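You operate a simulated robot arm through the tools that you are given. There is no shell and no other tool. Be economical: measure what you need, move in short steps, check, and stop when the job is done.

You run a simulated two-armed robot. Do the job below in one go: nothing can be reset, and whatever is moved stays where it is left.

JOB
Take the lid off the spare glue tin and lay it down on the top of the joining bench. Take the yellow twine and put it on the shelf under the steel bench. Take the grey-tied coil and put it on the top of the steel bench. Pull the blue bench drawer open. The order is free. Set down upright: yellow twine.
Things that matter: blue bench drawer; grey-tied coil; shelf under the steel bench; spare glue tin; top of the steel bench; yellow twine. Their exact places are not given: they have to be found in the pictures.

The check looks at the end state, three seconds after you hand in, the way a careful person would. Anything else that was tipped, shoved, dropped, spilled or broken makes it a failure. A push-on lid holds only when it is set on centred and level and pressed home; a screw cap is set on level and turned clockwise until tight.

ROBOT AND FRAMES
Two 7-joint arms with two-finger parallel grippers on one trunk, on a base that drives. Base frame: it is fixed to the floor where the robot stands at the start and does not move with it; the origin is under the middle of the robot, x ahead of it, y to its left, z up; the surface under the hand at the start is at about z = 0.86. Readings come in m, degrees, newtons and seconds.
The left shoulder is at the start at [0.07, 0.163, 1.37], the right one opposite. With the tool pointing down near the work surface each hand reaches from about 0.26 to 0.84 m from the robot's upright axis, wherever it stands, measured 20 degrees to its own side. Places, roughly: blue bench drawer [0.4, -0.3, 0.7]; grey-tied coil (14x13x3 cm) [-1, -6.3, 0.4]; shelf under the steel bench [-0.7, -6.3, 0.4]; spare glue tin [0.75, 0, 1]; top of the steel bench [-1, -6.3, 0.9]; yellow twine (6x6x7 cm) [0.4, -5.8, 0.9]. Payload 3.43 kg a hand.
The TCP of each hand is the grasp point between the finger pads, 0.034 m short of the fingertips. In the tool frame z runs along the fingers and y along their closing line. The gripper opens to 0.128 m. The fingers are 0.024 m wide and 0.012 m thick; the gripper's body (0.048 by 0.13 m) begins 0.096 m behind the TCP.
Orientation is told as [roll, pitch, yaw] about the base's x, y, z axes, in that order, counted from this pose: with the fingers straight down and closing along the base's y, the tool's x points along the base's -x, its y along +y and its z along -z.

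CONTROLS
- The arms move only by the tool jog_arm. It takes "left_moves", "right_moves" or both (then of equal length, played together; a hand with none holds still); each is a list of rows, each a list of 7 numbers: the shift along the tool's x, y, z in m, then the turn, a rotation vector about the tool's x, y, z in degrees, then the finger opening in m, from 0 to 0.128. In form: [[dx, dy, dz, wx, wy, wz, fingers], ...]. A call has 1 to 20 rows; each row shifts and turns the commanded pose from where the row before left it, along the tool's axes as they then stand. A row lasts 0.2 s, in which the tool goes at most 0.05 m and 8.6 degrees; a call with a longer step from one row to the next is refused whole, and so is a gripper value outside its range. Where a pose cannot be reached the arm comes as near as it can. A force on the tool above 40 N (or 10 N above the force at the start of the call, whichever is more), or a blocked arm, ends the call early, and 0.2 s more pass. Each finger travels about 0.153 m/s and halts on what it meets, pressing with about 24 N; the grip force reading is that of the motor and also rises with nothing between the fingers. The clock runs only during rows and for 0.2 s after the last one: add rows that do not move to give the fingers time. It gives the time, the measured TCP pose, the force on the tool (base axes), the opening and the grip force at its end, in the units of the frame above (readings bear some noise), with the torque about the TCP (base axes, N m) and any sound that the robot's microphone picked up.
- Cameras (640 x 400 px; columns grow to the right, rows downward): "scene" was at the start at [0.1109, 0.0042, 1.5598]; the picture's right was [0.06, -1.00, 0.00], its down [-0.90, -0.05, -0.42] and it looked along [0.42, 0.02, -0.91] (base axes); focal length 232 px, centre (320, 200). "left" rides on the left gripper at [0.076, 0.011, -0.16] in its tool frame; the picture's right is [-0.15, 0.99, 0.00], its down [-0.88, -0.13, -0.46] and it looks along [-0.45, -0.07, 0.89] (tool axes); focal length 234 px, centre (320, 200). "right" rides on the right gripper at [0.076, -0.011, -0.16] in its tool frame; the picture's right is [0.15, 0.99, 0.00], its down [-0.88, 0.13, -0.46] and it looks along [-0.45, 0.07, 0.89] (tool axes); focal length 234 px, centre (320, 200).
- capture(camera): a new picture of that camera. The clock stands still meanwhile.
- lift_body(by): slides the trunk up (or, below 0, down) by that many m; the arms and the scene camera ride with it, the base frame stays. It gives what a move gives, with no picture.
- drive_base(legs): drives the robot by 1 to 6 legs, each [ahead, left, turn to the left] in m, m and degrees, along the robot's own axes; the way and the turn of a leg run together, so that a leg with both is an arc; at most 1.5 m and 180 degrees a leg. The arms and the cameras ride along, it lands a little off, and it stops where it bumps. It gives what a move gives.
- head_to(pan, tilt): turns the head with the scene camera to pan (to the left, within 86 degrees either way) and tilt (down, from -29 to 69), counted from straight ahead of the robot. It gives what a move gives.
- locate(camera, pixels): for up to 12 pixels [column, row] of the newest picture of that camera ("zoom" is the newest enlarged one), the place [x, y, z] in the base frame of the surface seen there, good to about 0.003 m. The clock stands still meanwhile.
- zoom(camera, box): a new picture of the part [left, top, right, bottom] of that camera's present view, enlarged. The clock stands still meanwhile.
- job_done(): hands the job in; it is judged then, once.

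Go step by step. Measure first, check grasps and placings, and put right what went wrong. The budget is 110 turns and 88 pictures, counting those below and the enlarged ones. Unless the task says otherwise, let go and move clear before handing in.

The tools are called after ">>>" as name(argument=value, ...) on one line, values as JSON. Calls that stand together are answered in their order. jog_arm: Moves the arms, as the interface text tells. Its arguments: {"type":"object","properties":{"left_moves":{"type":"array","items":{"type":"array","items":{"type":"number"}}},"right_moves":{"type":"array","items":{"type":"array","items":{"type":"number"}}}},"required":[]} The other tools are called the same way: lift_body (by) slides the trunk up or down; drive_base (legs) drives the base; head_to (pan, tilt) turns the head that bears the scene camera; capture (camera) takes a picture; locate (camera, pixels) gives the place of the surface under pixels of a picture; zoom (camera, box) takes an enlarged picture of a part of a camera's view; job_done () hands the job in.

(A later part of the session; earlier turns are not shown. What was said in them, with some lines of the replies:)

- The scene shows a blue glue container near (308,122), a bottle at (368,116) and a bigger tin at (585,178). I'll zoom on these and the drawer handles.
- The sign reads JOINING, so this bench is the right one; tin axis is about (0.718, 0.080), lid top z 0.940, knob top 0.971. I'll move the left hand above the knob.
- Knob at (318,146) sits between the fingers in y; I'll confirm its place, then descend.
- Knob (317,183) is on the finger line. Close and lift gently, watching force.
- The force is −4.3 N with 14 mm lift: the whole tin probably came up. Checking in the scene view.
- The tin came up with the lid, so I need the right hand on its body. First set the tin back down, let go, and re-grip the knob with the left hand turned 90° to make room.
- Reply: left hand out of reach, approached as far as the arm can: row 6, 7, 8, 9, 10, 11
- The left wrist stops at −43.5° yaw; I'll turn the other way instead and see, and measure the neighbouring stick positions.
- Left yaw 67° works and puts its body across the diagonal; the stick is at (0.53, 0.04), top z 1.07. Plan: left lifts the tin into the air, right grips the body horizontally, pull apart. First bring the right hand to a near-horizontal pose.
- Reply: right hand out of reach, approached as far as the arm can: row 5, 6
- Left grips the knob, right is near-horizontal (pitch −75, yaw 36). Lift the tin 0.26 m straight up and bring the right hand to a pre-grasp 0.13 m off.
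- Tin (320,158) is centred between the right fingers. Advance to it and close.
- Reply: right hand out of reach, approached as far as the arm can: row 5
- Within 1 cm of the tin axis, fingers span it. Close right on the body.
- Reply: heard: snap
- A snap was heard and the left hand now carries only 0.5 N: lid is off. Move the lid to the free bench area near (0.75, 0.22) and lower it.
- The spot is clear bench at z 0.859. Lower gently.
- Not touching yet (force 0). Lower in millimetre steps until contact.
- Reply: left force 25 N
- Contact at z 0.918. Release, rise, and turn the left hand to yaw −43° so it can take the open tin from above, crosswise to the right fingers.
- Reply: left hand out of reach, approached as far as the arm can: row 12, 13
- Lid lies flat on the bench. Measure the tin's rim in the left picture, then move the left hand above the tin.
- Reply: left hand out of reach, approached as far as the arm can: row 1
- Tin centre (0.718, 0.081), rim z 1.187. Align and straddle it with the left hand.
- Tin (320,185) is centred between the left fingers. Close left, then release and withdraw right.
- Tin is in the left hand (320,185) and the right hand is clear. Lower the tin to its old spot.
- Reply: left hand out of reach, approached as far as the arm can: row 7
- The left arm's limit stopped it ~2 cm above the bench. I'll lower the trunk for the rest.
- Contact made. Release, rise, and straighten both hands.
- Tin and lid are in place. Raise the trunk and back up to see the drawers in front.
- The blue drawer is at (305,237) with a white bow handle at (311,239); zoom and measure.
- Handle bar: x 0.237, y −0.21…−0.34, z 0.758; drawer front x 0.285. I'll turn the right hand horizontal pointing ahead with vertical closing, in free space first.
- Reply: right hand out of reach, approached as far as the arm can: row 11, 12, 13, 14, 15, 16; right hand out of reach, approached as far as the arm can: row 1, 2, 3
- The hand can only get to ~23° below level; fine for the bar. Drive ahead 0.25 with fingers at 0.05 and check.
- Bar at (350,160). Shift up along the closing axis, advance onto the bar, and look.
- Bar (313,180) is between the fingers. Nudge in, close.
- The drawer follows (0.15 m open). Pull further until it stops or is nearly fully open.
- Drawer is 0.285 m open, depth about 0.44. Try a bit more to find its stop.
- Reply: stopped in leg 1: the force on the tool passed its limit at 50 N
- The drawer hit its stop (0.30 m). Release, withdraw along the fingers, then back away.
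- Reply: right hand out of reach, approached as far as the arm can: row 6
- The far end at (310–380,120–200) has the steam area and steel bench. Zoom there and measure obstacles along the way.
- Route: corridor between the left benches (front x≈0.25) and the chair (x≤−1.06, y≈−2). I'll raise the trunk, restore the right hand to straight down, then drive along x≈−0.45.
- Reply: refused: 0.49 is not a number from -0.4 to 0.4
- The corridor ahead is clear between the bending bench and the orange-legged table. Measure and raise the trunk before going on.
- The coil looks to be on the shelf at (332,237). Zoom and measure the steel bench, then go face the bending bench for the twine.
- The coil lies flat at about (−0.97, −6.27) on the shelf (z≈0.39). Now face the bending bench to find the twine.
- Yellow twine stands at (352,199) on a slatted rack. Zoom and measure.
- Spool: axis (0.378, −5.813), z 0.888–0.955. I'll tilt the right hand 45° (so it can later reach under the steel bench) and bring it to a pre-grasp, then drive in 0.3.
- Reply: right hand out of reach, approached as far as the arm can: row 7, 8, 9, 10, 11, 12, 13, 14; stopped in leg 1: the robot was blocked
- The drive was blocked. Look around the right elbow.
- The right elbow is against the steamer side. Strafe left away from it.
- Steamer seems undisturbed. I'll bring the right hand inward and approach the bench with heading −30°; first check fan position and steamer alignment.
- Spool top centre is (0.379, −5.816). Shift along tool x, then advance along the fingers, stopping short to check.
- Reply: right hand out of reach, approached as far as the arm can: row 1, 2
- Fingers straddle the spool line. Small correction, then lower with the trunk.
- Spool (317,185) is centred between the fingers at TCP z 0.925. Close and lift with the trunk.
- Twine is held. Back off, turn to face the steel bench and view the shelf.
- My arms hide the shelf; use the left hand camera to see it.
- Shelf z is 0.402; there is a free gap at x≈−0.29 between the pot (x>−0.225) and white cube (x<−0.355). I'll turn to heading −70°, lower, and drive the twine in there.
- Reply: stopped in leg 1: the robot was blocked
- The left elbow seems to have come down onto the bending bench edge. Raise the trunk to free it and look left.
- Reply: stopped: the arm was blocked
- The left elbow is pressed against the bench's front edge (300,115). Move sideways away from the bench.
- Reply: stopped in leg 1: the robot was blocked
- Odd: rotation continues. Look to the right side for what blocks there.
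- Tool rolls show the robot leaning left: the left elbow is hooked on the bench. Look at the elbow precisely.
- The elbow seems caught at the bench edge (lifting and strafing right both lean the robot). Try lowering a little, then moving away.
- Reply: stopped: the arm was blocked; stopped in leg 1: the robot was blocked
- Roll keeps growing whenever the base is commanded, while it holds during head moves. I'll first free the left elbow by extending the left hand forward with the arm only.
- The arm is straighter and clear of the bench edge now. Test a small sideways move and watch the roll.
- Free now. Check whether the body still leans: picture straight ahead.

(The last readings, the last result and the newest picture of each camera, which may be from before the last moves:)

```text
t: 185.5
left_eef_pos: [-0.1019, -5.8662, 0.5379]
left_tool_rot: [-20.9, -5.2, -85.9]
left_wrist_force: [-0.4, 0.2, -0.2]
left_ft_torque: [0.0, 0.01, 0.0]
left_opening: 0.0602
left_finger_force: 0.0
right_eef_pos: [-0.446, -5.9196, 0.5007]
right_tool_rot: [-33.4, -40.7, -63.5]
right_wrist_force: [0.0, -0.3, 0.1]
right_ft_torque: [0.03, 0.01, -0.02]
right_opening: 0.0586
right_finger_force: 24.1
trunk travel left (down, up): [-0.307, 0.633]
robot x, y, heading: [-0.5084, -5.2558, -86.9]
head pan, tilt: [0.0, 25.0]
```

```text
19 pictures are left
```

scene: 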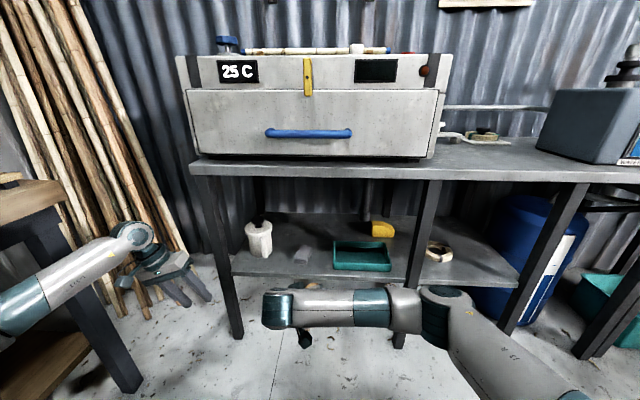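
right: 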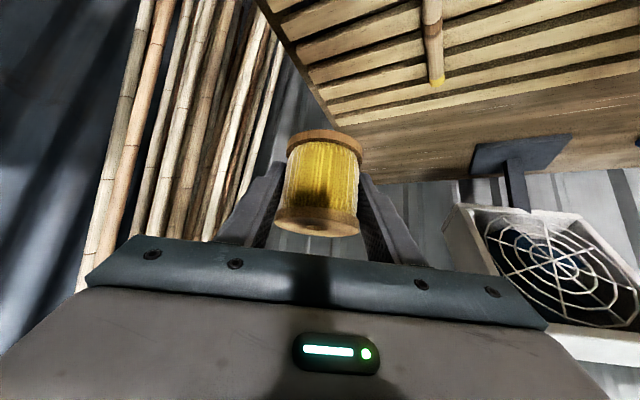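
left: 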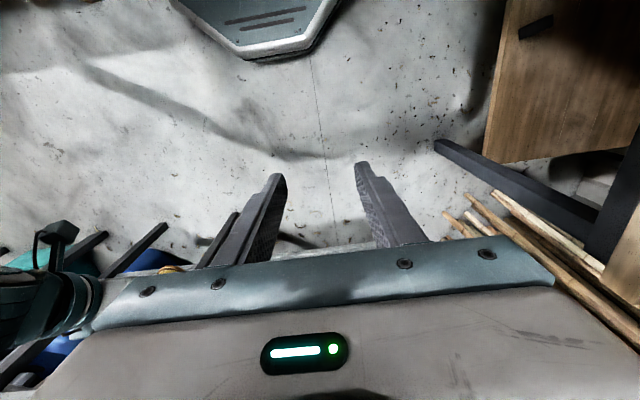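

The camera view is level, so only the arm poses were knocked askew. I'll restore both tool orientations (right back to 45° upright-spool pose, left also tilted 45° for the coil), and retract both.

>>> jog_arm(right_moves=[[0, 0, 0, -5.5, 0.5, 6.13, 0.03], [0, 0, 0, -5.5, 0.5, 6.13, 0.03], [0, 0, 0, -5.5, 0.5, 6.13, 0.03], [0.0244, -0.0314, -0.0241, 0, 0, 0, 0.03], [0.0244, -0.0314, -0.0241, 0, 0, 0, 0.03], [0.0244, -0.0314, -0.0241, 0, 0, 0, 0.03], [0.0244, -0.0314, -0.0241, 0, 0, 0, 0.03], [0.0244, -0.0314, -0.0241, 0, 0, 0, 0.03], [0.0244, -0.0314, -0.0241, 0, 0, 0, 0.03], [0.0244, -0.0314, -0.0241, 0, 0, 0, 0.03], [0, 0, 0, 0, 0, 0, 0.03], [0, 0, 0, 0, 0, 0, 0.03], [0, 0, 0, 0, 0, 0, 0.03], [0, 0, 0, 0, 0, 0, 0.03], [0, 0, 0, 0, 0, 0, 0.03]], left_moves=[[0, 0, 0, -7, 1.7, 0, 0.07], [0, 0, 0, -7, 1.7, 0, 0.07], [0, 0, 0, -7, 1.7, 0, 0.07], [0, 0, 0, 0, -7.5, 0, 0.07], [0, 0, 0, 0, -7.5, 0, 0.07], [0, 0, 0, 0, -7.5, 0, 0.07], [0, 0, 0, 0, -7.5, 0, 0.07], [0, 0, 0, 0, -7.5, 0, 0.07], [0, 0, 0, 0, -7.5, 0, 0.07], [0.0256, -0.034, -0.0252, 0, 0, 0, 0.07], [0.0256, -0.034, -0.0252, 0, 0, 0, 0.07], [0.0256, -0.034, -0.0252, 0, 0, 0, 0.07], [0.0256, -0.034, -0.0252, 0, 0, 0, 0.07], [0.0256, -0.034, -0.0252, 0, 0, 0, 0.07], [0, 0, 0, 0, 0, 0, 0.07]])

```text
t: 188.7
left_eef_pos: [-0.2824, -5.7495, 0.5064]
left_tool_rot: [0.2, -45.3, -87.1]
left_wrist_force: [0.7, 0.3, -0.6]
left_ft_torque: [-0.01, 0.01, 0.01]
left_opening: 0.0701
left_finger_force: 0.1
left hand out of reach, approached as far as the arm can: row 13, 14
right_eef_pos: [-0.6467, -5.7374, 0.4674]
right_tool_rot: [-0.3, -44.4, -88.2]
right_wrist_force: [0.3, 0.1, -1.7]
right_ft_torque: [0.01, 0.02, -0.01]
right_opening: 0.0586
right_finger_force: 24.3
right hand out of reach, approached as far as the arm can: row 9, 10
trunk travel left (down, up): [-0.307, 0.633]
robot x, y, heading: [-0.5038, -5.2592, -86.7]
head pan, tilt: [0.0, 25.0]
```

Both orientations are restored (pitch −45, roll 0). Zoom on the coil for its geometry.

>>> zoom(camera="scene", box=[390, 220, 490, 282])

>>> locate(camera="zoom", pixels=[[250, 180], [320, 195], [330, 250], [240, 235], [290, 270], [395, 195], [400, 235], [290, 205], [340, 165], [200, 300], [500, 330]])

```text
6.40 times, centred on (440, 251) of scene
```

zoom: 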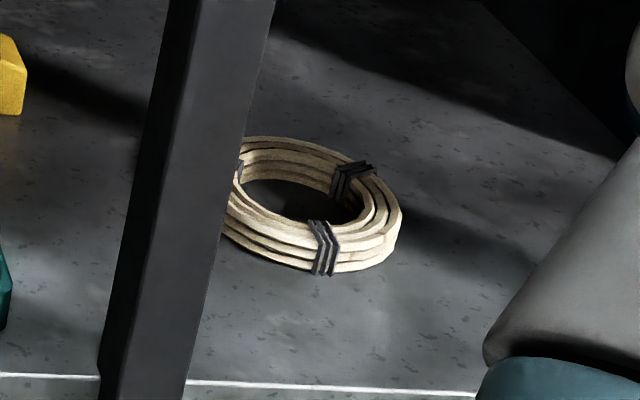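

```text
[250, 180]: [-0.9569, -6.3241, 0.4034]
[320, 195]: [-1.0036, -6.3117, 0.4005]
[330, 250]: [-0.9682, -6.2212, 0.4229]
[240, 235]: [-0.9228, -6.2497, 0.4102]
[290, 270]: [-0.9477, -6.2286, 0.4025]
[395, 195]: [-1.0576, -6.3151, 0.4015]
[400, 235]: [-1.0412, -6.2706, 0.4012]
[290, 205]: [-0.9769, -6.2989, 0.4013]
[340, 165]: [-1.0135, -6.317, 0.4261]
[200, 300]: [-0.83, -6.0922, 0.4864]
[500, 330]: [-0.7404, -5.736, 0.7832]
```

Coil: centre (−0.975, −6.28), top z 0.43, grey ties confirmed. I'll use the left hand for it: tuck the right hand (with twine) by untilting and retracting, then drive over.

>>> jog_arm(right_moves=[[0, 0, 0, 0, 7.4, 0, 0.03], [0, 0, 0, 0, 7.4, 0, 0.03], [0, 0, 0, 0, 7.4, 0, 0.03], [0, 0, 0, 0, 7.4, 0, 0.03], [0, 0, 0, 0, 7.4, 0, 0.03], [0, 0, 0, 0, 7.4, 0, 0.03], [0.03, 0, -0.02, 0, 0, 0, 0.03], [0.03, 0, -0.02, 0, 0, 0, 0.03], [0.03, 0, -0.02, 0, 0, 0, 0.03], [0.03, 0, -0.02, 0, 0, 0, 0.03], [0.03, 0, -0.02, 0, 0, 0, 0.03], [0, 0, 0, 0, 0, 0, 0.03]])

>>> drive_base(legs=[[0.19, 0, -3.3]])

>>> drive_base(legs=[[0, -0.6, 0]])

```text
t: 191.3
left_eef_pos: [-0.2821, -5.749, 0.5055]
left_tool_rot: [0.2, -45.3, -87.2]
left_wrist_force: [-0.2, -0.1, -0.2]
left_ft_torque: [-0.03, 0.0, -0.07]
left_opening: 0.0699
left_finger_force: 0.1
right_eef_pos: [-0.6362, -5.6349, 0.5623]
right_tool_rot: [-0.2, -0.1, -88.2]
right_wrist_force: [-0.1, -0.5, 0.1]
right_ft_torque: [0.03, -0.04, -0.01]
right_opening: 0.0585
right_finger_force: 24.2
right hand out of reach, approached as far as the arm can: row 10, 11
trunk travel left (down, up): [-0.307, 0.633]
robot x, y, heading: [-0.5002, -5.2506, -86.4]
head pan, tilt: [0.0, 25.0]
```

```text
t: 192.8
left_eef_pos: [-0.3044, -5.9513, 0.5055]
left_tool_rot: [0.1, -45.2, -90.5]
left_wrist_force: [0.5, 0.1, 0.5]
left_ft_torque: [0.01, 0.03, -0.04]
left_opening: 0.0698
left_finger_force: 0.1
right_eef_pos: [-0.6517, -5.8153, 0.5614]
right_tool_rot: [-0.1, 0.0, -91.3]
right_wrist_force: [0.8, -0.1, -1.1]
right_ft_torque: [0.03, -0.03, 0.0]
right_opening: 0.0584
right_finger_force: 24.2
trunk travel left (down, up): [-0.307, 0.633]
robot x, y, heading: [-0.4982, -5.4464, -89.7]
head pan, tilt: [0.0, 25.0]
```

```text
t: 196.2
left_eef_pos: [-0.9037, -5.9515, 0.5047]
left_tool_rot: [0.2, -45.2, -90.2]
left_wrist_force: [-0.5, 0.2, -0.5]
left_ft_torque: [-0.03, 0.02, 0.0]
left_opening: 0.0701
left_finger_force: 0.2
right_eef_pos: [-1.2503, -5.8187, 0.5615]
right_tool_rot: [-0.1, 0.0, -91.2]
right_wrist_force: [-0.8, -0.3, -0.9]
right_ft_torque: [0.04, -0.01, -0.02]
right_opening: 0.0586
right_finger_force: 24.5
trunk travel left (down, up): [-0.307, 0.633]
robot x, y, heading: [-1.0955, -5.447, -89.6]
head pan, tilt: [0.0, 25.0]
```

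>>> drive_base(legs=[[0, -0.126, 0]])

>>> drive_base(legs=[[0.15, 0, 0]])

>>> head_to(pan=12, tilt=40)

>>> capture(camera="scene")

>>> capture(camera="left")

```text
t: 197.5
left_eef_pos: [-1.0304, -5.9532, 0.5046]
left_tool_rot: [0.3, -45.2, -90.3]
left_wrist_force: [0.0, 0.8, 0.3]
left_ft_torque: [-0.01, 0.01, -0.01]
left_opening: 0.0699
left_finger_force: 0.0
right_eef_pos: [-1.3771, -5.8185, 0.5615]
right_tool_rot: [0.0, -0.1, -91.3]
right_wrist_force: [0.1, -1.1, 0.0]
right_ft_torque: [0.0, -0.04, 0.01]
right_opening: 0.0583
right_finger_force: 24.2
trunk travel left (down, up): [-0.307, 0.633]
robot x, y, heading: [-1.2188, -5.4512, -89.7]
head pan, tilt: [0.0, 25.0]
```

```text
t: 198.8
left_eef_pos: [-1.0286, -6.1035, 0.5046]
left_tool_rot: [0.2, -45.2, -90.2]
left_wrist_force: [-0.5, 0.4, 0.3]
left_ft_torque: [-0.03, -0.01, 0.03]
left_opening: 0.07
left_finger_force: 0.1
right_eef_pos: [-1.3758, -5.9688, 0.5621]
right_tool_rot: [-0.1, 0.0, -91.2]
right_wrist_force: [0.1, -0.4, -1.2]
right_ft_torque: [0.02, 0.02, 0.0]
right_opening: 0.0588
right_finger_force: 23.9
trunk travel left (down, up): [-0.307, 0.633]
robot x, y, heading: [-1.22, -5.5978, -89.9]
head pan, tilt: [0.0, 25.0]
```

```text
t: 199.6
left_eef_pos: [-1.0299, -6.1019, 0.5059]
left_tool_rot: [0.2, -45.3, -90.3]
left_wrist_force: [0.5, -0.2, 0.2]
left_ft_torque: [-0.02, 0.02, -0.01]
left_opening: 0.0702
left_finger_force: 0.0
right_eef_pos: [-1.3753, -5.9674, 0.5614]
right_tool_rot: [-0.2, -0.2, -91.1]
right_wrist_force: [-0.1, -0.3, -0.9]
right_ft_torque: [-0.01, 0.0, 0.01]
right_opening: 0.0586
right_finger_force: 23.8
trunk travel left (down, up): [-0.307, 0.633]
robot x, y, heading: [-1.2238, -5.601, -89.7]
head pan, tilt: [12.0, 40.0]
```

```text
17 pictures are left
```

scene: 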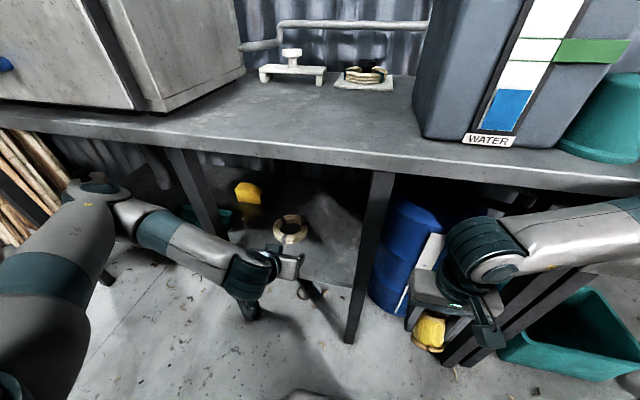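

```text
16 pictures are left
```

left: 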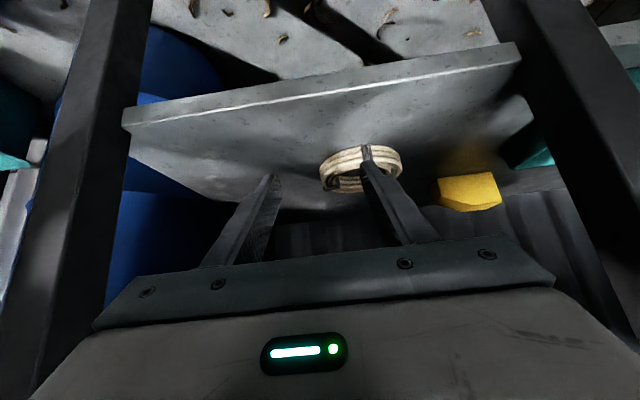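

The coil's −x side (322,170) lines up with the left fingers. Check the band position, then move forward above it.

>>> locate(camera="left", pixels=[[323, 165], [328, 178], [338, 172], [345, 160], [400, 165], [345, 150], [350, 188]])

>>> jog_arm(left_moves=[[-0.0275, 0, 0.0278, 0, 0, 0, 0.06], [-0.0275, 0, 0.0278, 0, 0, 0, 0.06], [-0.0275, 0, 0.0278, 0, 0, 0, 0.06], [-0.0275, 0, 0.0278, 0, 0, 0, 0.06], [0, 0, 0, 0, 0, 0, 0.06]])

>>> capture(camera="left")

```text
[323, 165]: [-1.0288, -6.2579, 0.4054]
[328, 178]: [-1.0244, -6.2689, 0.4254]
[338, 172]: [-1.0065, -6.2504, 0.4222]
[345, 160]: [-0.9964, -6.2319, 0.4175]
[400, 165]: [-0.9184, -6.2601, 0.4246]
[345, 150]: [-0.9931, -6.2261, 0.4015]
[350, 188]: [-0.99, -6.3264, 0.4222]
```

```text
t: 200.8
left_eef_pos: [-1.0286, -6.2576, 0.5063]
left_tool_rot: [0.2, -45.2, -90.3]
left_wrist_force: [-0.4, 1.7, -0.5]
left_ft_torque: [-0.05, 0.01, -0.05]
left_opening: 0.06
left_finger_force: 0.1
right_eef_pos: [-1.375, -5.9683, 0.5615]
right_tool_rot: [0.0, -0.2, -91.2]
right_wrist_force: [0.1, -0.1, -2.1]
right_ft_torque: [-0.01, -0.02, 0.05]
right_opening: 0.0589
right_finger_force: 23.9
trunk travel left (down, up): [-0.307, 0.633]
robot x, y, heading: [-1.2232, -5.5965, -89.7]
head pan, tilt: [12.0, 40.0]
```

```text
15 pictures are left
```

left: 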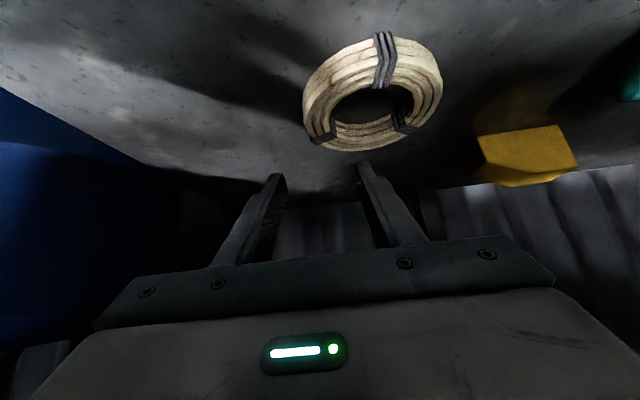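

Aligned: band's left side (318,100) is on the finger centre plane. Descend straight down and close.

>>> jog_arm(left_moves=[[0.0178, 0, 0.0176, 0, 0, 0, 0.06], [0.0178, 0, 0.0176, 0, 0, 0, 0.06], [0.0089, 0, 0.0088, 0, 0, 0, 0.06], [0.0025, 0, 0.0025, 0, 0, 0, 0.06], [0, 0, 0, 0, 0, 0, 0.06]])

>>> capture(camera="left")

```text
t: 202.0
left_eef_pos: [-1.0288, -6.2588, 0.4394]
left_tool_rot: [0.2, -45.4, -90.2]
left_wrist_force: [-0.4, -0.7, 1.9]
left_ft_torque: [-0.02, -0.05, 0.0]
left_opening: 0.0603
left_finger_force: 0.3
right_eef_pos: [-1.3743, -5.9692, 0.5603]
right_tool_rot: [-0.1, 0.0, -91.1]
right_wrist_force: [0.0, -0.3, -0.8]
right_ft_torque: [0.02, 0.0, 0.01]
right_opening: 0.0588
right_finger_force: 23.6
trunk travel left (down, up): [-0.307, 0.633]
robot x, y, heading: [-1.2219, -5.5973, -90.1]
head pan, tilt: [12.0, 40.0]
```

```text
14 pictures are left
```

left: 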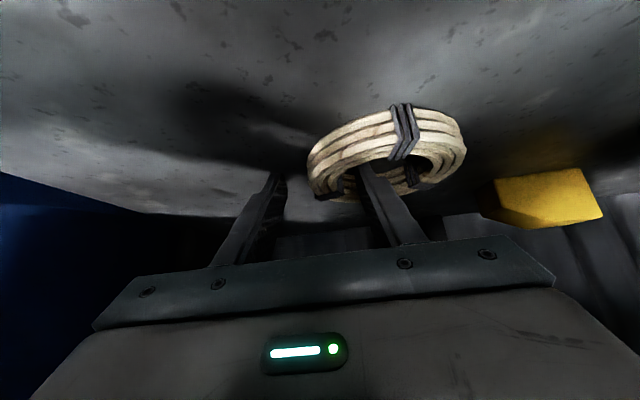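

One finger is in the hole, the other outside. Close and lift a little.

>>> jog_arm(left_moves=[[0, 0, 0, 0, 0, 0, 0.03], [0, 0, 0, 0, 0, 0, 0.0], [0, 0, 0, 0, 0, 0, 0.0], [0, 0, 0, 0, 0, 0, 0.0], [0, 0, 0, 0, 0, 0, 0.0]])

>>> lift_body(by=0.05)

>>> capture(camera="left")

```text
t: 203.2
left_eef_pos: [-1.0286, -6.2584, 0.4406]
left_tool_rot: [0.2, -45.1, -90.2]
left_wrist_force: [0.5, 0.6, -0.4]
left_ft_torque: [0.01, 0.05, -0.04]
left_opening: 0.0291
left_finger_force: 24.1
right_eef_pos: [-1.3742, -5.9684, 0.5615]
right_tool_rot: [0.0, -0.2, -91.2]
right_wrist_force: [0.4, 0.0, 0.0]
right_ft_torque: [0.05, 0.0, 0.03]
right_opening: 0.0585
right_finger_force: 24.4
trunk travel left (down, up): [-0.307, 0.633]
robot x, y, heading: [-1.2224, -5.5986, -89.6]
head pan, tilt: [12.0, 40.0]
```

```text
t: 204.1
left_eef_pos: [-1.0276, -6.2586, 0.4902]
left_tool_rot: [0.3, -45.2, -90.3]
left_wrist_force: [-0.2, -0.2, -0.2]
left_ft_torque: [0.01, 0.03, -0.02]
left_opening: 0.0297
left_finger_force: 24.0
right_eef_pos: [-1.3744, -5.9693, 0.6094]
right_tool_rot: [-0.2, 0.0, -91.2]
right_wrist_force: [-0.5, -0.1, -1.0]
right_ft_torque: [0.07, -0.03, 0.03]
right_opening: 0.0584
right_finger_force: 24.0
trunk travel left (down, up): [-0.357, 0.583]
robot x, y, heading: [-1.2263, -5.6008, -89.4]
head pan, tilt: [12.0, 40.0]
```

```text
13 pictures are left
```

left: 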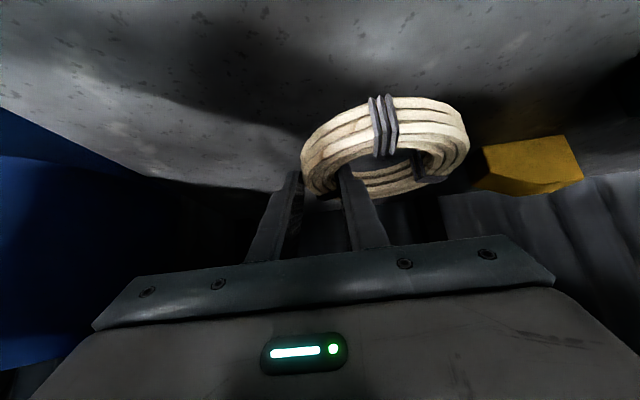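

Coil is held. Retract the arm, back up, and raise above the bench top.

>>> jog_arm(left_moves=[[0.0275, 0, -0.0278, 0, 0, 0, 0], [0.0275, 0, -0.0278, 0, 0, 0, 0], [0.0275, 0, -0.0278, 0, 0, 0, 0], [0.0275, 0, -0.0278, 0, 0, 0, 0], [0, 0, 0, 0, 0, 0, 0]])

>>> drive_base(legs=[[-0.165, 0, 0]])

>>> lift_body(by=0.35)

>>> lift_body(by=0.13)

>>> capture(camera="scene")

```text
t: 205.5
left_eef_pos: [-1.0248, -6.1329, 0.4966]
left_tool_rot: [-1.0, -42.9, -87.3]
left_wrist_force: [-2.2, -1.9, 1.8]
left_ft_torque: [0.35, -0.12, 0.13]
left_opening: 0.0292
left_finger_force: 24.3
left hand out of reach, approached as far as the arm can: row 2, 3, 4
right_eef_pos: [-1.3638, -5.9667, 0.615]
right_tool_rot: [-0.2, -0.1, -89.9]
right_wrist_force: [0.7, 0.3, 1.1]
right_ft_torque: [-0.05, 0.09, 0.01]
right_opening: 0.0584
right_finger_force: 24.0
trunk travel left (down, up): [-0.357, 0.583]
robot x, y, heading: [-1.2207, -5.5972, -88.3]
head pan, tilt: [12.0, 40.0]
stopped in row 5 (left hand): the arm was blocked; the commanded pose is now the measured one
```

```text
t: 207.0
left_eef_pos: [-1.032, -5.9695, 0.4906]
left_tool_rot: [-0.5, -42.6, -87.7]
left_wrist_force: [0.6, -1.0, -0.1]
left_ft_torque: [0.03, 0.06, -0.01]
left_opening: 0.0291
left_finger_force: 23.9
right_eef_pos: [-1.371, -5.8033, 0.6114]
right_tool_rot: [-0.1, -0.2, -90.3]
right_wrist_force: [0.0, 0.3, -1.4]
right_ft_torque: [-0.03, 0.0, -0.03]
right_opening: 0.0584
right_finger_force: 24.2
trunk travel left (down, up): [-0.357, 0.583]
robot x, y, heading: [-1.2269, -5.4291, -88.4]
head pan, tilt: [12.0, 40.0]
```

```text
t: 210.4
left_eef_pos: [-1.0329, -5.9692, 0.8407]
left_tool_rot: [-0.6, -42.6, -87.8]
left_wrist_force: [-0.6, -0.2, -1.2]
left_ft_torque: [0.0, 0.02, 0.02]
left_opening: 0.0295
left_finger_force: 24.1
right_eef_pos: [-1.3711, -5.8057, 0.9604]
right_tool_rot: [-0.1, -0.1, -90.2]
right_wrist_force: [0.5, -1.2, -0.7]
right_ft_torque: [0.01, -0.04, -0.02]
right_opening: 0.0583
right_finger_force: 24.2
trunk travel left (down, up): [-0.707, 0.233]
robot x, y, heading: [-1.231, -5.4331, -88.7]
head pan, tilt: [12.0, 40.0]
```

```text
t: 212.0
left_eef_pos: [-1.0317, -5.9708, 0.9703]
left_tool_rot: [-0.6, -42.7, -87.7]
left_wrist_force: [0.6, 0.6, -0.3]
left_ft_torque: [0.0, 0.0, -0.01]
left_opening: 0.029
left_finger_force: 24.4
right_eef_pos: [-1.3723, -5.8055, 1.0909]
right_tool_rot: [-0.1, 0.0, -90.1]
right_wrist_force: [0.7, 0.8, -1.0]
right_ft_torque: [-0.02, 0.04, 0.0]
right_opening: 0.0582
right_finger_force: 24.1
trunk travel left (down, up): [-0.837, 0.103]
robot x, y, heading: [-1.2244, -5.4327, -88.8]
head pan, tilt: [12.0, 40.0]
```

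```text
12 pictures are left
```

scene: 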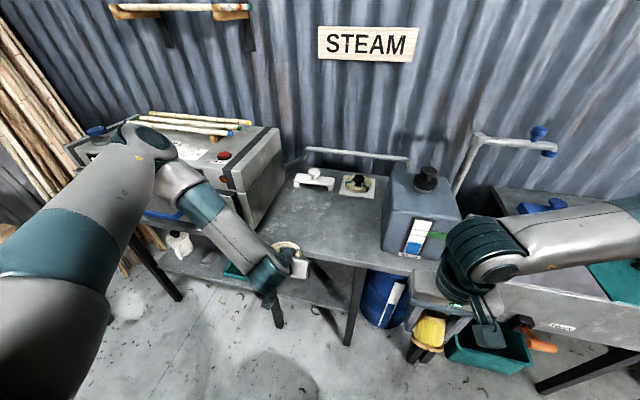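

The bench top between steamer and jug is free at the front (320,230). Check elbow clearance to the steamer and the free-area coordinates.

>>> locate(camera="scene", pixels=[[140, 140], [175, 165], [270, 140], [262, 215], [322, 230], [395, 235], [360, 195], [315, 185], [290, 245], [232, 175], [300, 200]])

>>> jog_arm(left_moves=[[-0.025, 0, 0.025, 0, 0, 0, 0], [-0.025, 0, 0.025, 0, 0, 0, 0], [-0.025, 0, 0.025, 0, 0, 0, 0], [0, 0, 0, 0, 0, 0, 0]])

```text
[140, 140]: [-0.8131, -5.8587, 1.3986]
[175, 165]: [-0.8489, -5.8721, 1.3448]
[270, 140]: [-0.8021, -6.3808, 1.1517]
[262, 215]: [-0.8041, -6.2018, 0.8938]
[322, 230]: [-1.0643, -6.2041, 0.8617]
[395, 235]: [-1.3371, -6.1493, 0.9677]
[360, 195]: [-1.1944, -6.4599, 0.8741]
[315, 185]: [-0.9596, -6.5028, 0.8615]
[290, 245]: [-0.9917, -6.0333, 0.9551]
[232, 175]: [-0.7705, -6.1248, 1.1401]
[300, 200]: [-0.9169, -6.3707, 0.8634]
```

```text
t: 213.0
left_eef_pos: [-1.0286, -6.0751, 0.9682]
left_tool_rot: [-0.7, -42.7, -87.8]
left_wrist_force: [0.0, 0.7, -0.7]
left_ft_torque: [0.02, 0.04, 0.01]
left_opening: 0.0293
left_finger_force: 23.9
right_eef_pos: [-1.3703, -5.8033, 1.0903]
right_tool_rot: [-0.1, -0.2, -90.2]
right_wrist_force: [0.2, -0.1, -0.6]
right_ft_torque: [-0.01, 0.0, -0.01]
right_opening: 0.0584
right_finger_force: 24.1
trunk travel left (down, up): [-0.837, 0.103]
robot x, y, heading: [-1.2267, -5.436, -88.7]
head pan, tilt: [12.0, 40.0]
```

Clear: elbow is above the steamer and the area x −0.83…−1.25 is free. Correct the tilt, go forward 9 cm, then descend.

>>> jog_arm(left_moves=[[-0.0212, 0, 0.0212, 0, -2.5, 0, 0], [-0.0212, 0, 0.0212, 0, 0, 0, 0], [-0.0212, 0, 0.0212, 0, 0, 0, 0], [0.0141, 0, 0.0141, 0, 0, 0, 0], [0.0141, 0, 0.0141, 0, 0, 0, 0], [0.0106, 0, 0.0106, 0, 0, 0, 0], [0, 0, 0, 0, 0, 0, 0]])

>>> capture(camera="scene")

```text
t: 214.6
left_eef_pos: [-1.0251, -6.1668, 0.9099]
left_tool_rot: [-0.6, -45.2, -87.7]
left_wrist_force: [0.3, 0.5, -0.6]
left_ft_torque: [0.02, 0.03, -0.02]
left_opening: 0.0291
left_finger_force: 24.3
right_eef_pos: [-1.3719, -5.8043, 1.0922]
right_tool_rot: [0.0, -0.1, -90.2]
right_wrist_force: [-1.3, 0.5, -0.9]
right_ft_torque: [-0.03, -0.03, 0.0]
right_opening: 0.0582
right_finger_force: 23.6
trunk travel left (down, up): [-0.837, 0.103]
robot x, y, heading: [-1.2258, -5.4288, -88.6]
head pan, tilt: [12.0, 40.0]
```

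```text
11 pictures are left
```

scene: 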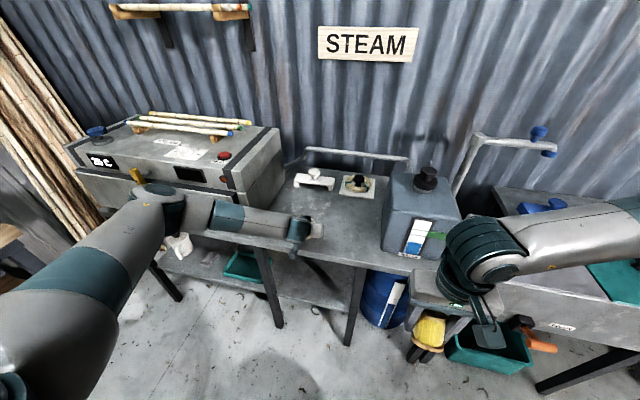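

Lower the coil in small steps until contact.

>>> jog_arm(left_moves=[[0.0035, 0, 0.0035, 0, 0, 0, 0], [0.0021, 0, 0.0021, 0, 0, 0, 0], [0, 0, 0, 0, 0, 0, 0]])

>>> zoom(camera="scene", box=[250, 170, 370, 260])

```text
t: 215.4
left_eef_pos: [-1.0258, -6.1658, 0.9026]
left_tool_rot: [-0.7, -45.1, -87.7]
left_wrist_force: [0.0, -0.4, 0.1]
left_ft_torque: [-0.04, 0.04, 0.02]
left_opening: 0.0292
left_finger_force: 24.0
right_eef_pos: [-1.3724, -5.8058, 1.0917]
right_tool_rot: [0.0, -0.1, -90.2]
right_wrist_force: [0.5, 0.1, 0.0]
right_ft_torque: [-0.01, 0.0, -0.01]
right_opening: 0.0585
right_finger_force: 23.9
trunk travel left (down, up): [-0.837, 0.103]
robot x, y, heading: [-1.2239, -5.4325, -88.5]
head pan, tilt: [12.0, 40.0]
```

```text
4.44 times, centred on (310, 215) of scene
```

zoom: 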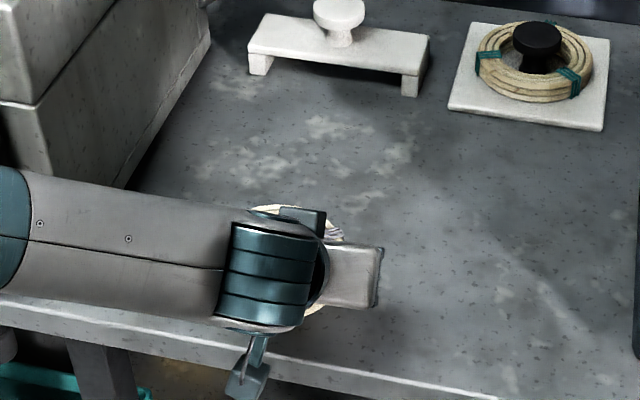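

>>> jog_arm(left_moves=[[0.0014, 0, 0.0014, 0, 0, 0, 0], [0.0014, 0, 0.0014, 0, 0, 0, 0], [0.0007, 0, 0.0007, 0, 0, 0, 0], [0, 0, 0, 0, 0, 0, 0]])

```text
t: 216.4
left_eef_pos: [-1.026, -6.1665, 0.9]
left_tool_rot: [-0.7, -45.4, -87.6]
left_wrist_force: [1.4, 0.0, 13.4]
left_ft_torque: [0.22, 0.05, -0.01]
left_opening: 0.0291
left_finger_force: 24.1
right_eef_pos: [-1.3723, -5.8039, 1.0933]
right_tool_rot: [-0.1, -0.1, -90.2]
right_wrist_force: [-0.9, -0.4, -0.4]
right_ft_torque: [0.01, 0.03, 0.01]
right_opening: 0.0583
right_finger_force: 24.3
trunk travel left (down, up): [-0.837, 0.103]
robot x, y, heading: [-1.2274, -5.429, -88.9]
head pan, tilt: [12.0, 40.0]
```

Contact. Release, rise straight up, then retract and straighten the left hand.

>>> jog_arm(left_moves=[[0, 0, 0, 0, 0, 0, 0.045], [0, 0, 0, 0, 0, 0, 0.055], [-0.02, 0, -0.02, 0, 0, 0, 0.055], [-0.03, 0, -0.03, 0, 0, 0, 0.055], [-0.03, 0, -0.03, 0, 0, 0, 0.055], [0.025, 0, -0.025, 0, 0, 0, 0.055], [0.025, 0, -0.025, 0, 0, 0, 0.055], [0.025, 0, -0.025, 0, 0, 0, 0.055], [0.025, 0, -0.025, 0, 0, 0, 0.055], [0, 0, 0, 0, 0, 0, 0.055]])

>>> jog_arm(left_moves=[[0, 0, 0, 0, 7.5, 0, 0.055], [0, 0, 0, 0, 7.5, 0, 0.055], [0, 0, 0, 0, 7.5, 0, 0.055], [0, 0, 0, 0, 7.5, 0, 0.055], [0, 0, 0, 0, 7.5, 0, 0.055], [0, 0, 0, 0, 7.5, 0, 0.055], [0.04, 0, 0, 0, 0, 0, 0.055], [0.04, 0, 0, 0, 0, 0, 0.055], [0.04, 0, 0, 0, 0, 0, 0.055], [0.04, 0, 0, 0, 0, 0, 0.055], [0, 0, 0, 0, 0, 0, 0.055]])

>>> capture(camera="scene")

```text
t: 218.6
left_eef_pos: [-1.0311, -6.0243, 1.0091]
left_tool_rot: [-0.6, -45.1, -87.6]
left_wrist_force: [-0.4, -0.2, -0.4]
left_ft_torque: [0.02, -0.02, -0.04]
left_opening: 0.0549
left_finger_force: 0.0
right_eef_pos: [-1.3719, -5.8057, 1.0927]
right_tool_rot: [-0.2, 0.0, -90.2]
right_wrist_force: [-0.1, -0.3, -0.6]
right_ft_torque: [0.04, -0.02, -0.01]
right_opening: 0.0583
right_finger_force: 24.5
trunk travel left (down, up): [-0.837, 0.103]
robot x, y, heading: [-1.2236, -5.4313, -88.4]
head pan, tilt: [12.0, 40.0]
```

```text
t: 221.0
left_eef_pos: [-1.036, -5.8655, 1.0102]
left_tool_rot: [-0.6, 0.0, -88.1]
left_wrist_force: [-1.3, -0.4, 0.7]
left_ft_torque: [-0.01, 0.0, 0.01]
left_opening: 0.0551
left_finger_force: 0.1
right_eef_pos: [-1.3717, -5.8052, 1.0914]
right_tool_rot: [-0.1, -0.1, -90.2]
right_wrist_force: [-0.1, 0.1, -1.3]
right_ft_torque: [0.03, 0.01, -0.01]
right_opening: 0.0582
right_finger_force: 23.6
trunk travel left (down, up): [-0.837, 0.103]
robot x, y, heading: [-1.2297, -5.4337, -88.8]
head pan, tilt: [12.0, 40.0]
```

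```text
9 pictures are left
```

scene: 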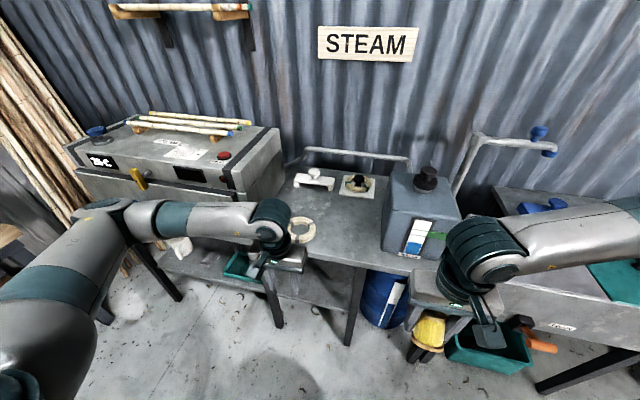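

Coil rests on the steel bench top (302,230). Now strafe left to line up the twine with the free shelf spot, extend and re-tilt the right hand, then lower.

>>> drive_base(legs=[[0, 0.385, -1.2]])

>>> jog_arm(right_moves=[[-0.04, 0, 0, 0, 0, 0, 0.03], [-0.04, 0, 0, 0, 0, 0, 0.03], [-0.04, 0, 0, 0, 0, 0, 0.03], [-0.04, 0, 0, 0, 0, 0, 0.03], [-0.03, 0, 0, 0, 0, 0, 0.03], [0, 0, 0, 0, -7.42, 0, 0.03], [0, 0, 0, 0, -7.42, 0, 0.03], [0, 0, 0, 0, -7.42, 0, 0.03], [0, 0, 0, 0, -7.42, 0, 0.03], [0, 0, 0, 0, -7.42, 0, 0.03], [0, 0, 0, 0, -7.42, 0, 0.03], [0, 0, 0, 0, 0, 0, 0.03]])

```text
t: 223.4
left_eef_pos: [-0.6586, -5.8638, 1.0104]
left_tool_rot: [-0.4, -0.1, -89.3]
left_wrist_force: [-0.4, -0.2, 0.5]
left_ft_torque: [0.07, 0.0, -0.02]
left_opening: 0.0549
left_finger_force: 0.0
right_eef_pos: [-0.9936, -5.7967, 1.0909]
right_tool_rot: [-0.1, -0.1, -91.4]
right_wrist_force: [-0.2, -0.4, -0.8]
right_ft_torque: [0.01, -0.02, 0.01]
right_opening: 0.0584
right_finger_force: 24.2
trunk travel left (down, up): [-0.837, 0.103]
robot x, y, heading: [-0.8433, -5.4273, -89.6]
head pan, tilt: [12.0, 40.0]
```

```text
t: 226.0
left_eef_pos: [-0.6588, -5.8628, 1.0098]
left_tool_rot: [-0.5, -0.1, -89.2]
left_wrist_force: [0.6, -0.9, -0.4]
left_ft_torque: [0.01, 0.01, -0.01]
left_opening: 0.055
left_finger_force: 0.1
right_eef_pos: [-0.9981, -5.9863, 1.0921]
right_tool_rot: [-0.2, -44.6, -91.2]
right_wrist_force: [-0.6, -0.6, -0.5]
right_ft_torque: [0.02, 0.0, -0.03]
right_opening: 0.0577
right_finger_force: 24.6
trunk travel left (down, up): [-0.837, 0.103]
robot x, y, heading: [-0.8378, -5.4265, -89.6]
head pan, tilt: [12.0, 40.0]
```

>>> lift_body(by=-0.4)

>>> lift_body(by=-0.18)

>>> head_to(pan=-5, tilt=45)

>>> capture(camera="scene")

```text
t: 229.8
left_eef_pos: [-0.6581, -5.8623, 0.6098]
left_tool_rot: [-0.5, -0.1, -89.2]
left_wrist_force: [-0.5, 0.1, -0.3]
left_ft_torque: [0.02, 0.01, 0.01]
left_opening: 0.055
left_finger_force: 0.0
right_eef_pos: [-0.997, -5.986, 0.6911]
right_tool_rot: [-0.1, -44.6, -91.1]
right_wrist_force: [-0.7, -0.8, -1.6]
right_ft_torque: [0.01, 0.01, 0.01]
right_opening: 0.058
right_finger_force: 24.2
trunk travel left (down, up): [-0.437, 0.503]
robot x, y, heading: [-0.842, -5.43, -89.6]
head pan, tilt: [12.0, 40.0]
```

```text
t: 231.8
left_eef_pos: [-0.6583, -5.8634, 0.4293]
left_tool_rot: [-0.4, 0.0, -89.3]
left_wrist_force: [0.0, -1.1, 0.2]
left_ft_torque: [-0.01, 0.01, -0.01]
left_opening: 0.055
left_finger_force: 0.0
right_eef_pos: [-0.9971, -5.9859, 0.5116]
right_tool_rot: [-0.2, -44.6, -91.2]
right_wrist_force: [-0.1, -0.2, -0.2]
right_ft_torque: [0.02, -0.01, 0.0]
right_opening: 0.0581
right_finger_force: 23.8
trunk travel left (down, up): [-0.257, 0.683]
robot x, y, heading: [-0.8409, -5.4257, -89.5]
head pan, tilt: [12.0, 40.0]
```

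```text
t: 232.6
left_eef_pos: [-0.6586, -5.8646, 0.4294]
left_tool_rot: [-0.5, -0.1, -89.2]
left_wrist_force: [0.3, 0.7, -0.4]
left_ft_torque: [-0.01, 0.0, -0.01]
left_opening: 0.0548
left_finger_force: 0.0
right_eef_pos: [-0.9978, -5.9856, 0.5126]
right_tool_rot: [-0.2, -44.6, -91.2]
right_wrist_force: [0.6, -0.1, -0.9]
right_ft_torque: [0.03, -0.01, -0.03]
right_opening: 0.0578
right_finger_force: 23.5
trunk travel left (down, up): [-0.257, 0.683]
robot x, y, heading: [-0.8389, -5.4239, -89.6]
head pan, tilt: [-5.0, 45.0]
```

```text
8 pictures are left
```

scene: 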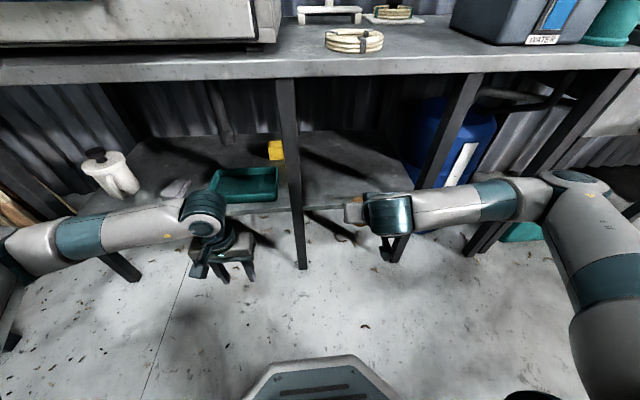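

Clear view. Advance the twine over the shelf between the legs, and check with the right camera.

>>> jog_arm(right_moves=[[-0.0294, 0.0035, 0.029, 0, 0, 0, 0.03], [-0.0294, 0.0035, 0.029, 0, 0, 0, 0.03], [-0.0294, 0.0035, 0.029, 0, 0, 0, 0.03], [-0.0294, 0.0035, 0.029, 0, 0, 0, 0.03], [0, 0, 0, 0, 0, 0, 0.03]])

>>> capture(camera="right")

```text
t: 233.8
left_eef_pos: [-0.6589, -5.8631, 0.4293]
left_tool_rot: [-0.4, -0.1, -89.3]
left_wrist_force: [0.3, 0.3, 0.0]
left_ft_torque: [-0.01, -0.02, -0.03]
left_opening: 0.0548
left_finger_force: 0.1
right_eef_pos: [-0.9862, -6.1505, 0.5102]
right_tool_rot: [0.0, -44.6, -91.3]
right_wrist_force: [-0.1, -0.3, -1.2]
right_ft_torque: [-0.02, 0.01, 0.0]
right_opening: 0.0581
right_finger_force: 23.7
trunk travel left (down, up): [-0.257, 0.683]
robot x, y, heading: [-0.8437, -5.4263, -89.7]
head pan, tilt: [-5.0, 45.0]
```

```text
7 pictures are left
```

right: 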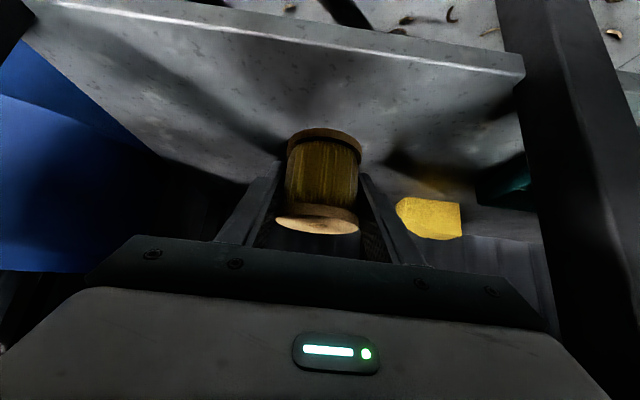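

Spool is upright over the shelf (323,180). Go 1.5 cm deeper and descend until contact.

>>> jog_arm(right_moves=[[-0.0107, 0, 0.0105, 0, 0, 0, 0.03], [0.0145, 0, 0.0147, 0, 0, 0, 0.03], [0.0145, 0, 0.0147, 0, 0, 0, 0.03], [0.0145, 0, 0.0147, 0, 0, 0, 0.03], [0.0021, 0, 0.0021, 0, 0, 0, 0.03], [0, 0, 0, 0, 0, 0, 0.03]])

>>> jog_arm(right_moves=[[0.0014, 0, 0.0014, 0, 0, 0, 0.03], [0.0014, 0, 0.0014, 0, 0, 0, 0.03], [0, 0, 0, 0, 0, 0, 0.03]])

```text
t: 235.2
left_eef_pos: [-0.6589, -5.8629, 0.4305]
left_tool_rot: [-0.5, -0.1, -89.1]
left_wrist_force: [0.1, 0.3, 0.4]
left_ft_torque: [0.02, 0.0, -0.01]
left_opening: 0.0551
left_finger_force: 0.0
right_eef_pos: [-0.9865, -6.1659, 0.446]
right_tool_rot: [0.0, -44.5, -91.2]
right_wrist_force: [-0.4, -0.7, -0.8]
right_ft_torque: [0.0, 0.02, 0.04]
right_opening: 0.0577
right_finger_force: 23.9
trunk travel left (down, up): [-0.257, 0.683]
robot x, y, heading: [-0.8404, -5.4263, -89.6]
head pan, tilt: [-5.0, 45.0]
```

```text
t: 236.0
left_eef_pos: [-0.6573, -5.8621, 0.4301]
left_tool_rot: [-0.5, -0.1, -89.2]
left_wrist_force: [-1.1, -0.3, -0.3]
left_ft_torque: [0.02, -0.01, -0.02]
left_opening: 0.0554
left_finger_force: 0.0
right_eef_pos: [-0.9872, -6.1666, 0.4426]
right_tool_rot: [-0.1, -44.7, -91.2]
right_wrist_force: [-0.2, 0.8, -1.1]
right_ft_torque: [-0.01, -0.03, 0.04]
right_opening: 0.0579
right_finger_force: 24.1
trunk travel left (down, up): [-0.257, 0.683]
robot x, y, heading: [-0.8394, -5.4279, -89.5]
head pan, tilt: [-5.0, 45.0]
```

>>> jog_arm(right_moves=[[0.0014, 0, 0.0014, 0, 0, 0, 0.03], [0.0014, 0, 0.0014, 0, 0, 0, 0.03], [0, 0, 0, 0, 0, 0, 0.03]])

>>> capture(camera="right")

```text
t: 236.8
left_eef_pos: [-0.6572, -5.864, 0.4305]
left_tool_rot: [-0.4, -0.1, -89.2]
left_wrist_force: [-0.2, -0.2, 0.6]
left_ft_torque: [-0.02, -0.02, -0.01]
left_opening: 0.0549
left_finger_force: 0.1
right_eef_pos: [-0.9859, -6.1669, 0.438]
right_tool_rot: [-0.1, -44.7, -91.2]
right_wrist_force: [-0.3, 0.1, -0.9]
right_ft_torque: [-0.03, -0.02, -0.01]
right_opening: 0.0578
right_finger_force: 24.0
trunk travel left (down, up): [-0.257, 0.683]
robot x, y, heading: [-0.8381, -5.4276, -89.6]
head pan, tilt: [-5.0, 45.0]
```

```text
6 pictures are left
```

right: 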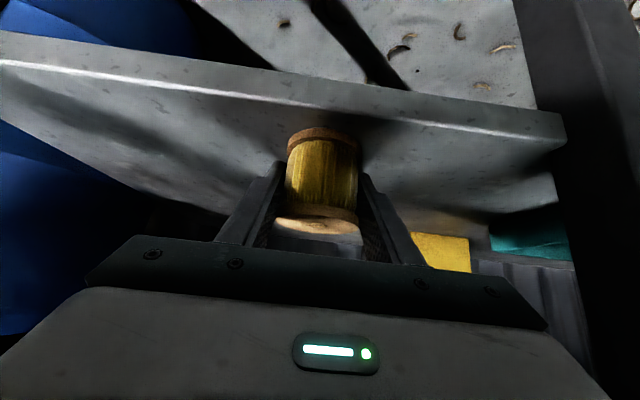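

>>> jog_arm(right_moves=[[0.0014, 0, 0.0014, 0, 0, 0, 0.03], [0, 0, 0, 0, 0, 0, 0.03]])

>>> jog_arm(right_moves=[[0.0012, 0, 0.0012, 0, 0, 0, 0.03], [0, 0, 0, 0, 0, 0, 0.03]])

```text
t: 237.4
left_eef_pos: [-0.6588, -5.8632, 0.4291]
left_tool_rot: [-0.5, -0.1, -89.3]
left_wrist_force: [0.1, 0.1, -0.3]
left_ft_torque: [-0.02, 0.0, -0.02]
left_opening: 0.0549
left_finger_force: 0.0
right_eef_pos: [-0.9872, -6.1666, 0.4369]
right_tool_rot: [-0.2, -44.8, -91.2]
right_wrist_force: [0.2, 1.3, 5.6]
right_ft_torque: [0.13, -0.14, 0.04]
right_opening: 0.0578
right_finger_force: 23.8
trunk travel left (down, up): [-0.257, 0.683]
robot x, y, heading: [-0.8408, -5.4264, -89.8]
head pan, tilt: [-5.0, 45.0]
```

```text
t: 238.0
left_eef_pos: [-0.6593, -5.8623, 0.4309]
left_tool_rot: [-0.5, -0.1, -89.2]
left_wrist_force: [0.3, -0.9, -0.2]
left_ft_torque: [0.04, -0.01, 0.02]
left_opening: 0.0551
left_finger_force: 0.1
right_eef_pos: [-0.9864, -6.1654, 0.4378]
right_tool_rot: [-0.1, -44.9, -91.3]
right_wrist_force: [-1.5, 2.0, 15.3]
right_ft_torque: [0.36, -0.2, 0.08]
right_opening: 0.0578
right_finger_force: 23.9
trunk travel left (down, up): [-0.257, 0.683]
robot x, y, heading: [-0.8424, -5.4283, -89.6]
head pan, tilt: [-5.0, 45.0]
```

Contact (15 N). Release slowly, then back out: fingers open, rise slightly and withdraw along the tool axis.

>>> jog_arm(right_moves=[[0, 0, 0, 0, 0, 0, 0.065], [0, 0, 0, 0, 0, 0, 0.08], [0, 0, 0, 0, 0, 0, 0.085], [0, 0, -0.02, 0, 0, 0, 0.085], [0, 0, -0.03, 0, 0, 0, 0.085], [0, 0, -0.04, 0, 0, 0, 0.085], [0, 0, -0.04, 0, 0, 0, 0.085], [0.015, 0, -0.015, 0, 0, 0, 0.085], [0.015, 0, -0.015, 0, 0, 0, 0.085], [0, 0, 0, 0, 0, 0, 0.085]])

>>> capture(camera="scene")

```text
t: 240.2
left_eef_pos: [-0.6589, -5.8641, 0.4289]
left_tool_rot: [-0.5, -0.1, -89.3]
left_wrist_force: [0.2, -0.3, 0.1]
left_ft_torque: [-0.01, 0.02, -0.02]
left_opening: 0.0549
left_finger_force: 0.0
right_eef_pos: [-0.9827, -6.0326, 0.5275]
right_tool_rot: [-0.3, -44.5, -91.1]
right_wrist_force: [0.1, 0.0, -0.1]
right_ft_torque: [0.01, -0.01, -0.02]
right_opening: 0.085
right_finger_force: 0.1
trunk travel left (down, up): [-0.257, 0.683]
robot x, y, heading: [-0.8397, -5.4245, -89.6]
head pan, tilt: [-5.0, 45.0]
```

```text
5 pictures are left
```

scene: 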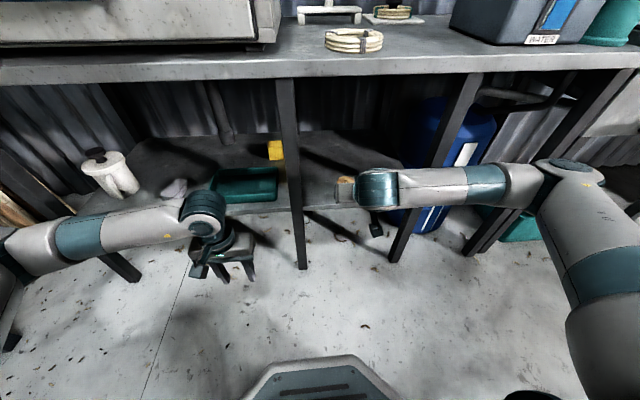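

>>> jog_arm(right_moves=[[0.025, 0, -0.025, 0, 0, 0, 0.085], [0.025, 0, -0.025, 0, 0, 0, 0.085], [0.02, 0, -0.02, 0, 0, 0, 0.085], [0, -0.04, 0, 0, 0, 0, 0.085], [0, -0.04, 0, 0, 0, 0, 0.085], [0, -0.04, 0, 0, 0, 0, 0.085], [0, 0, 0, 0, 0, 0, 0.085]])

>>> zoom(camera="scene", box=[60, 10, 420, 235])

```text
t: 241.8
left_eef_pos: [-0.6578, -5.863, 0.4285]
left_tool_rot: [-0.5, -0.2, -89.3]
left_wrist_force: [0.1, 0.2, -0.1]
left_ft_torque: [0.02, -0.05, 0.01]
left_opening: 0.0551
left_finger_force: 0.0
right_eef_pos: [-1.0943, -5.9605, 0.5196]
right_tool_rot: [0.0, -44.6, -91.1]
right_wrist_force: [-0.3, -0.1, -0.3]
right_ft_torque: [-0.01, 0.0, -0.02]
right_opening: 0.0852
right_finger_force: 0.0
right hand out of reach, approached as far as the arm can: row 3, 4, 5
trunk travel left (down, up): [-0.257, 0.683]
robot x, y, heading: [-0.8412, -5.4258, -89.7]
head pan, tilt: [-5.0, 45.0]
```

```text
1.78 times, centred on (240, 122) of scene
```

zoom: 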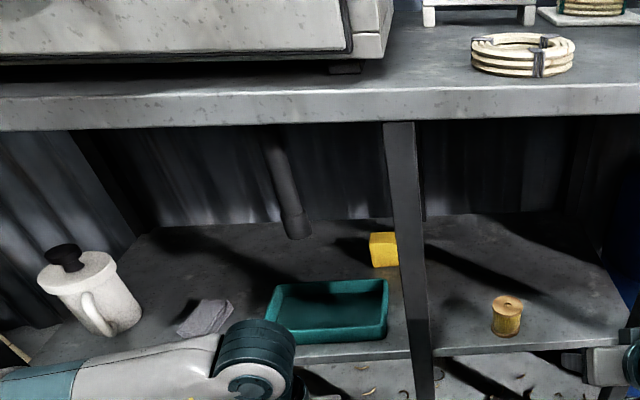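

Zoom shows the twine standing upright on the shelf (507,316) and the grey-tied coil flat on the bench top (522,55). The lid is on the joining bench, the drawer is open to its stop, and both hands are empty and clear, so I'm handing in.

>>> job_done()

```text
The job is handed in.
```

I handed the job in with all four parts done. I don't have the check's result.

- **Lid:** it is off the spare glue tin and lying flat on the joining bench. The open tin stands back in its old place.
- **Blue drawer:** it is pulled out to its stop, about 0.30 m.
- **Yellow twine:** it stands upright on the shelf under the steel bench.
- **Grey-tied coil:** it lies flat on the steel bench top.

**Bumps on the way:** the right elbow touched the steamer on the steel bench. The left elbow pressed against the front edge of the bending bench, and the left arm was blocked briefly once more while backing out with the coil. I saw nothing displaced in the pictures afterwards, but I did not measure the steamer or the bending-bench items before and after.
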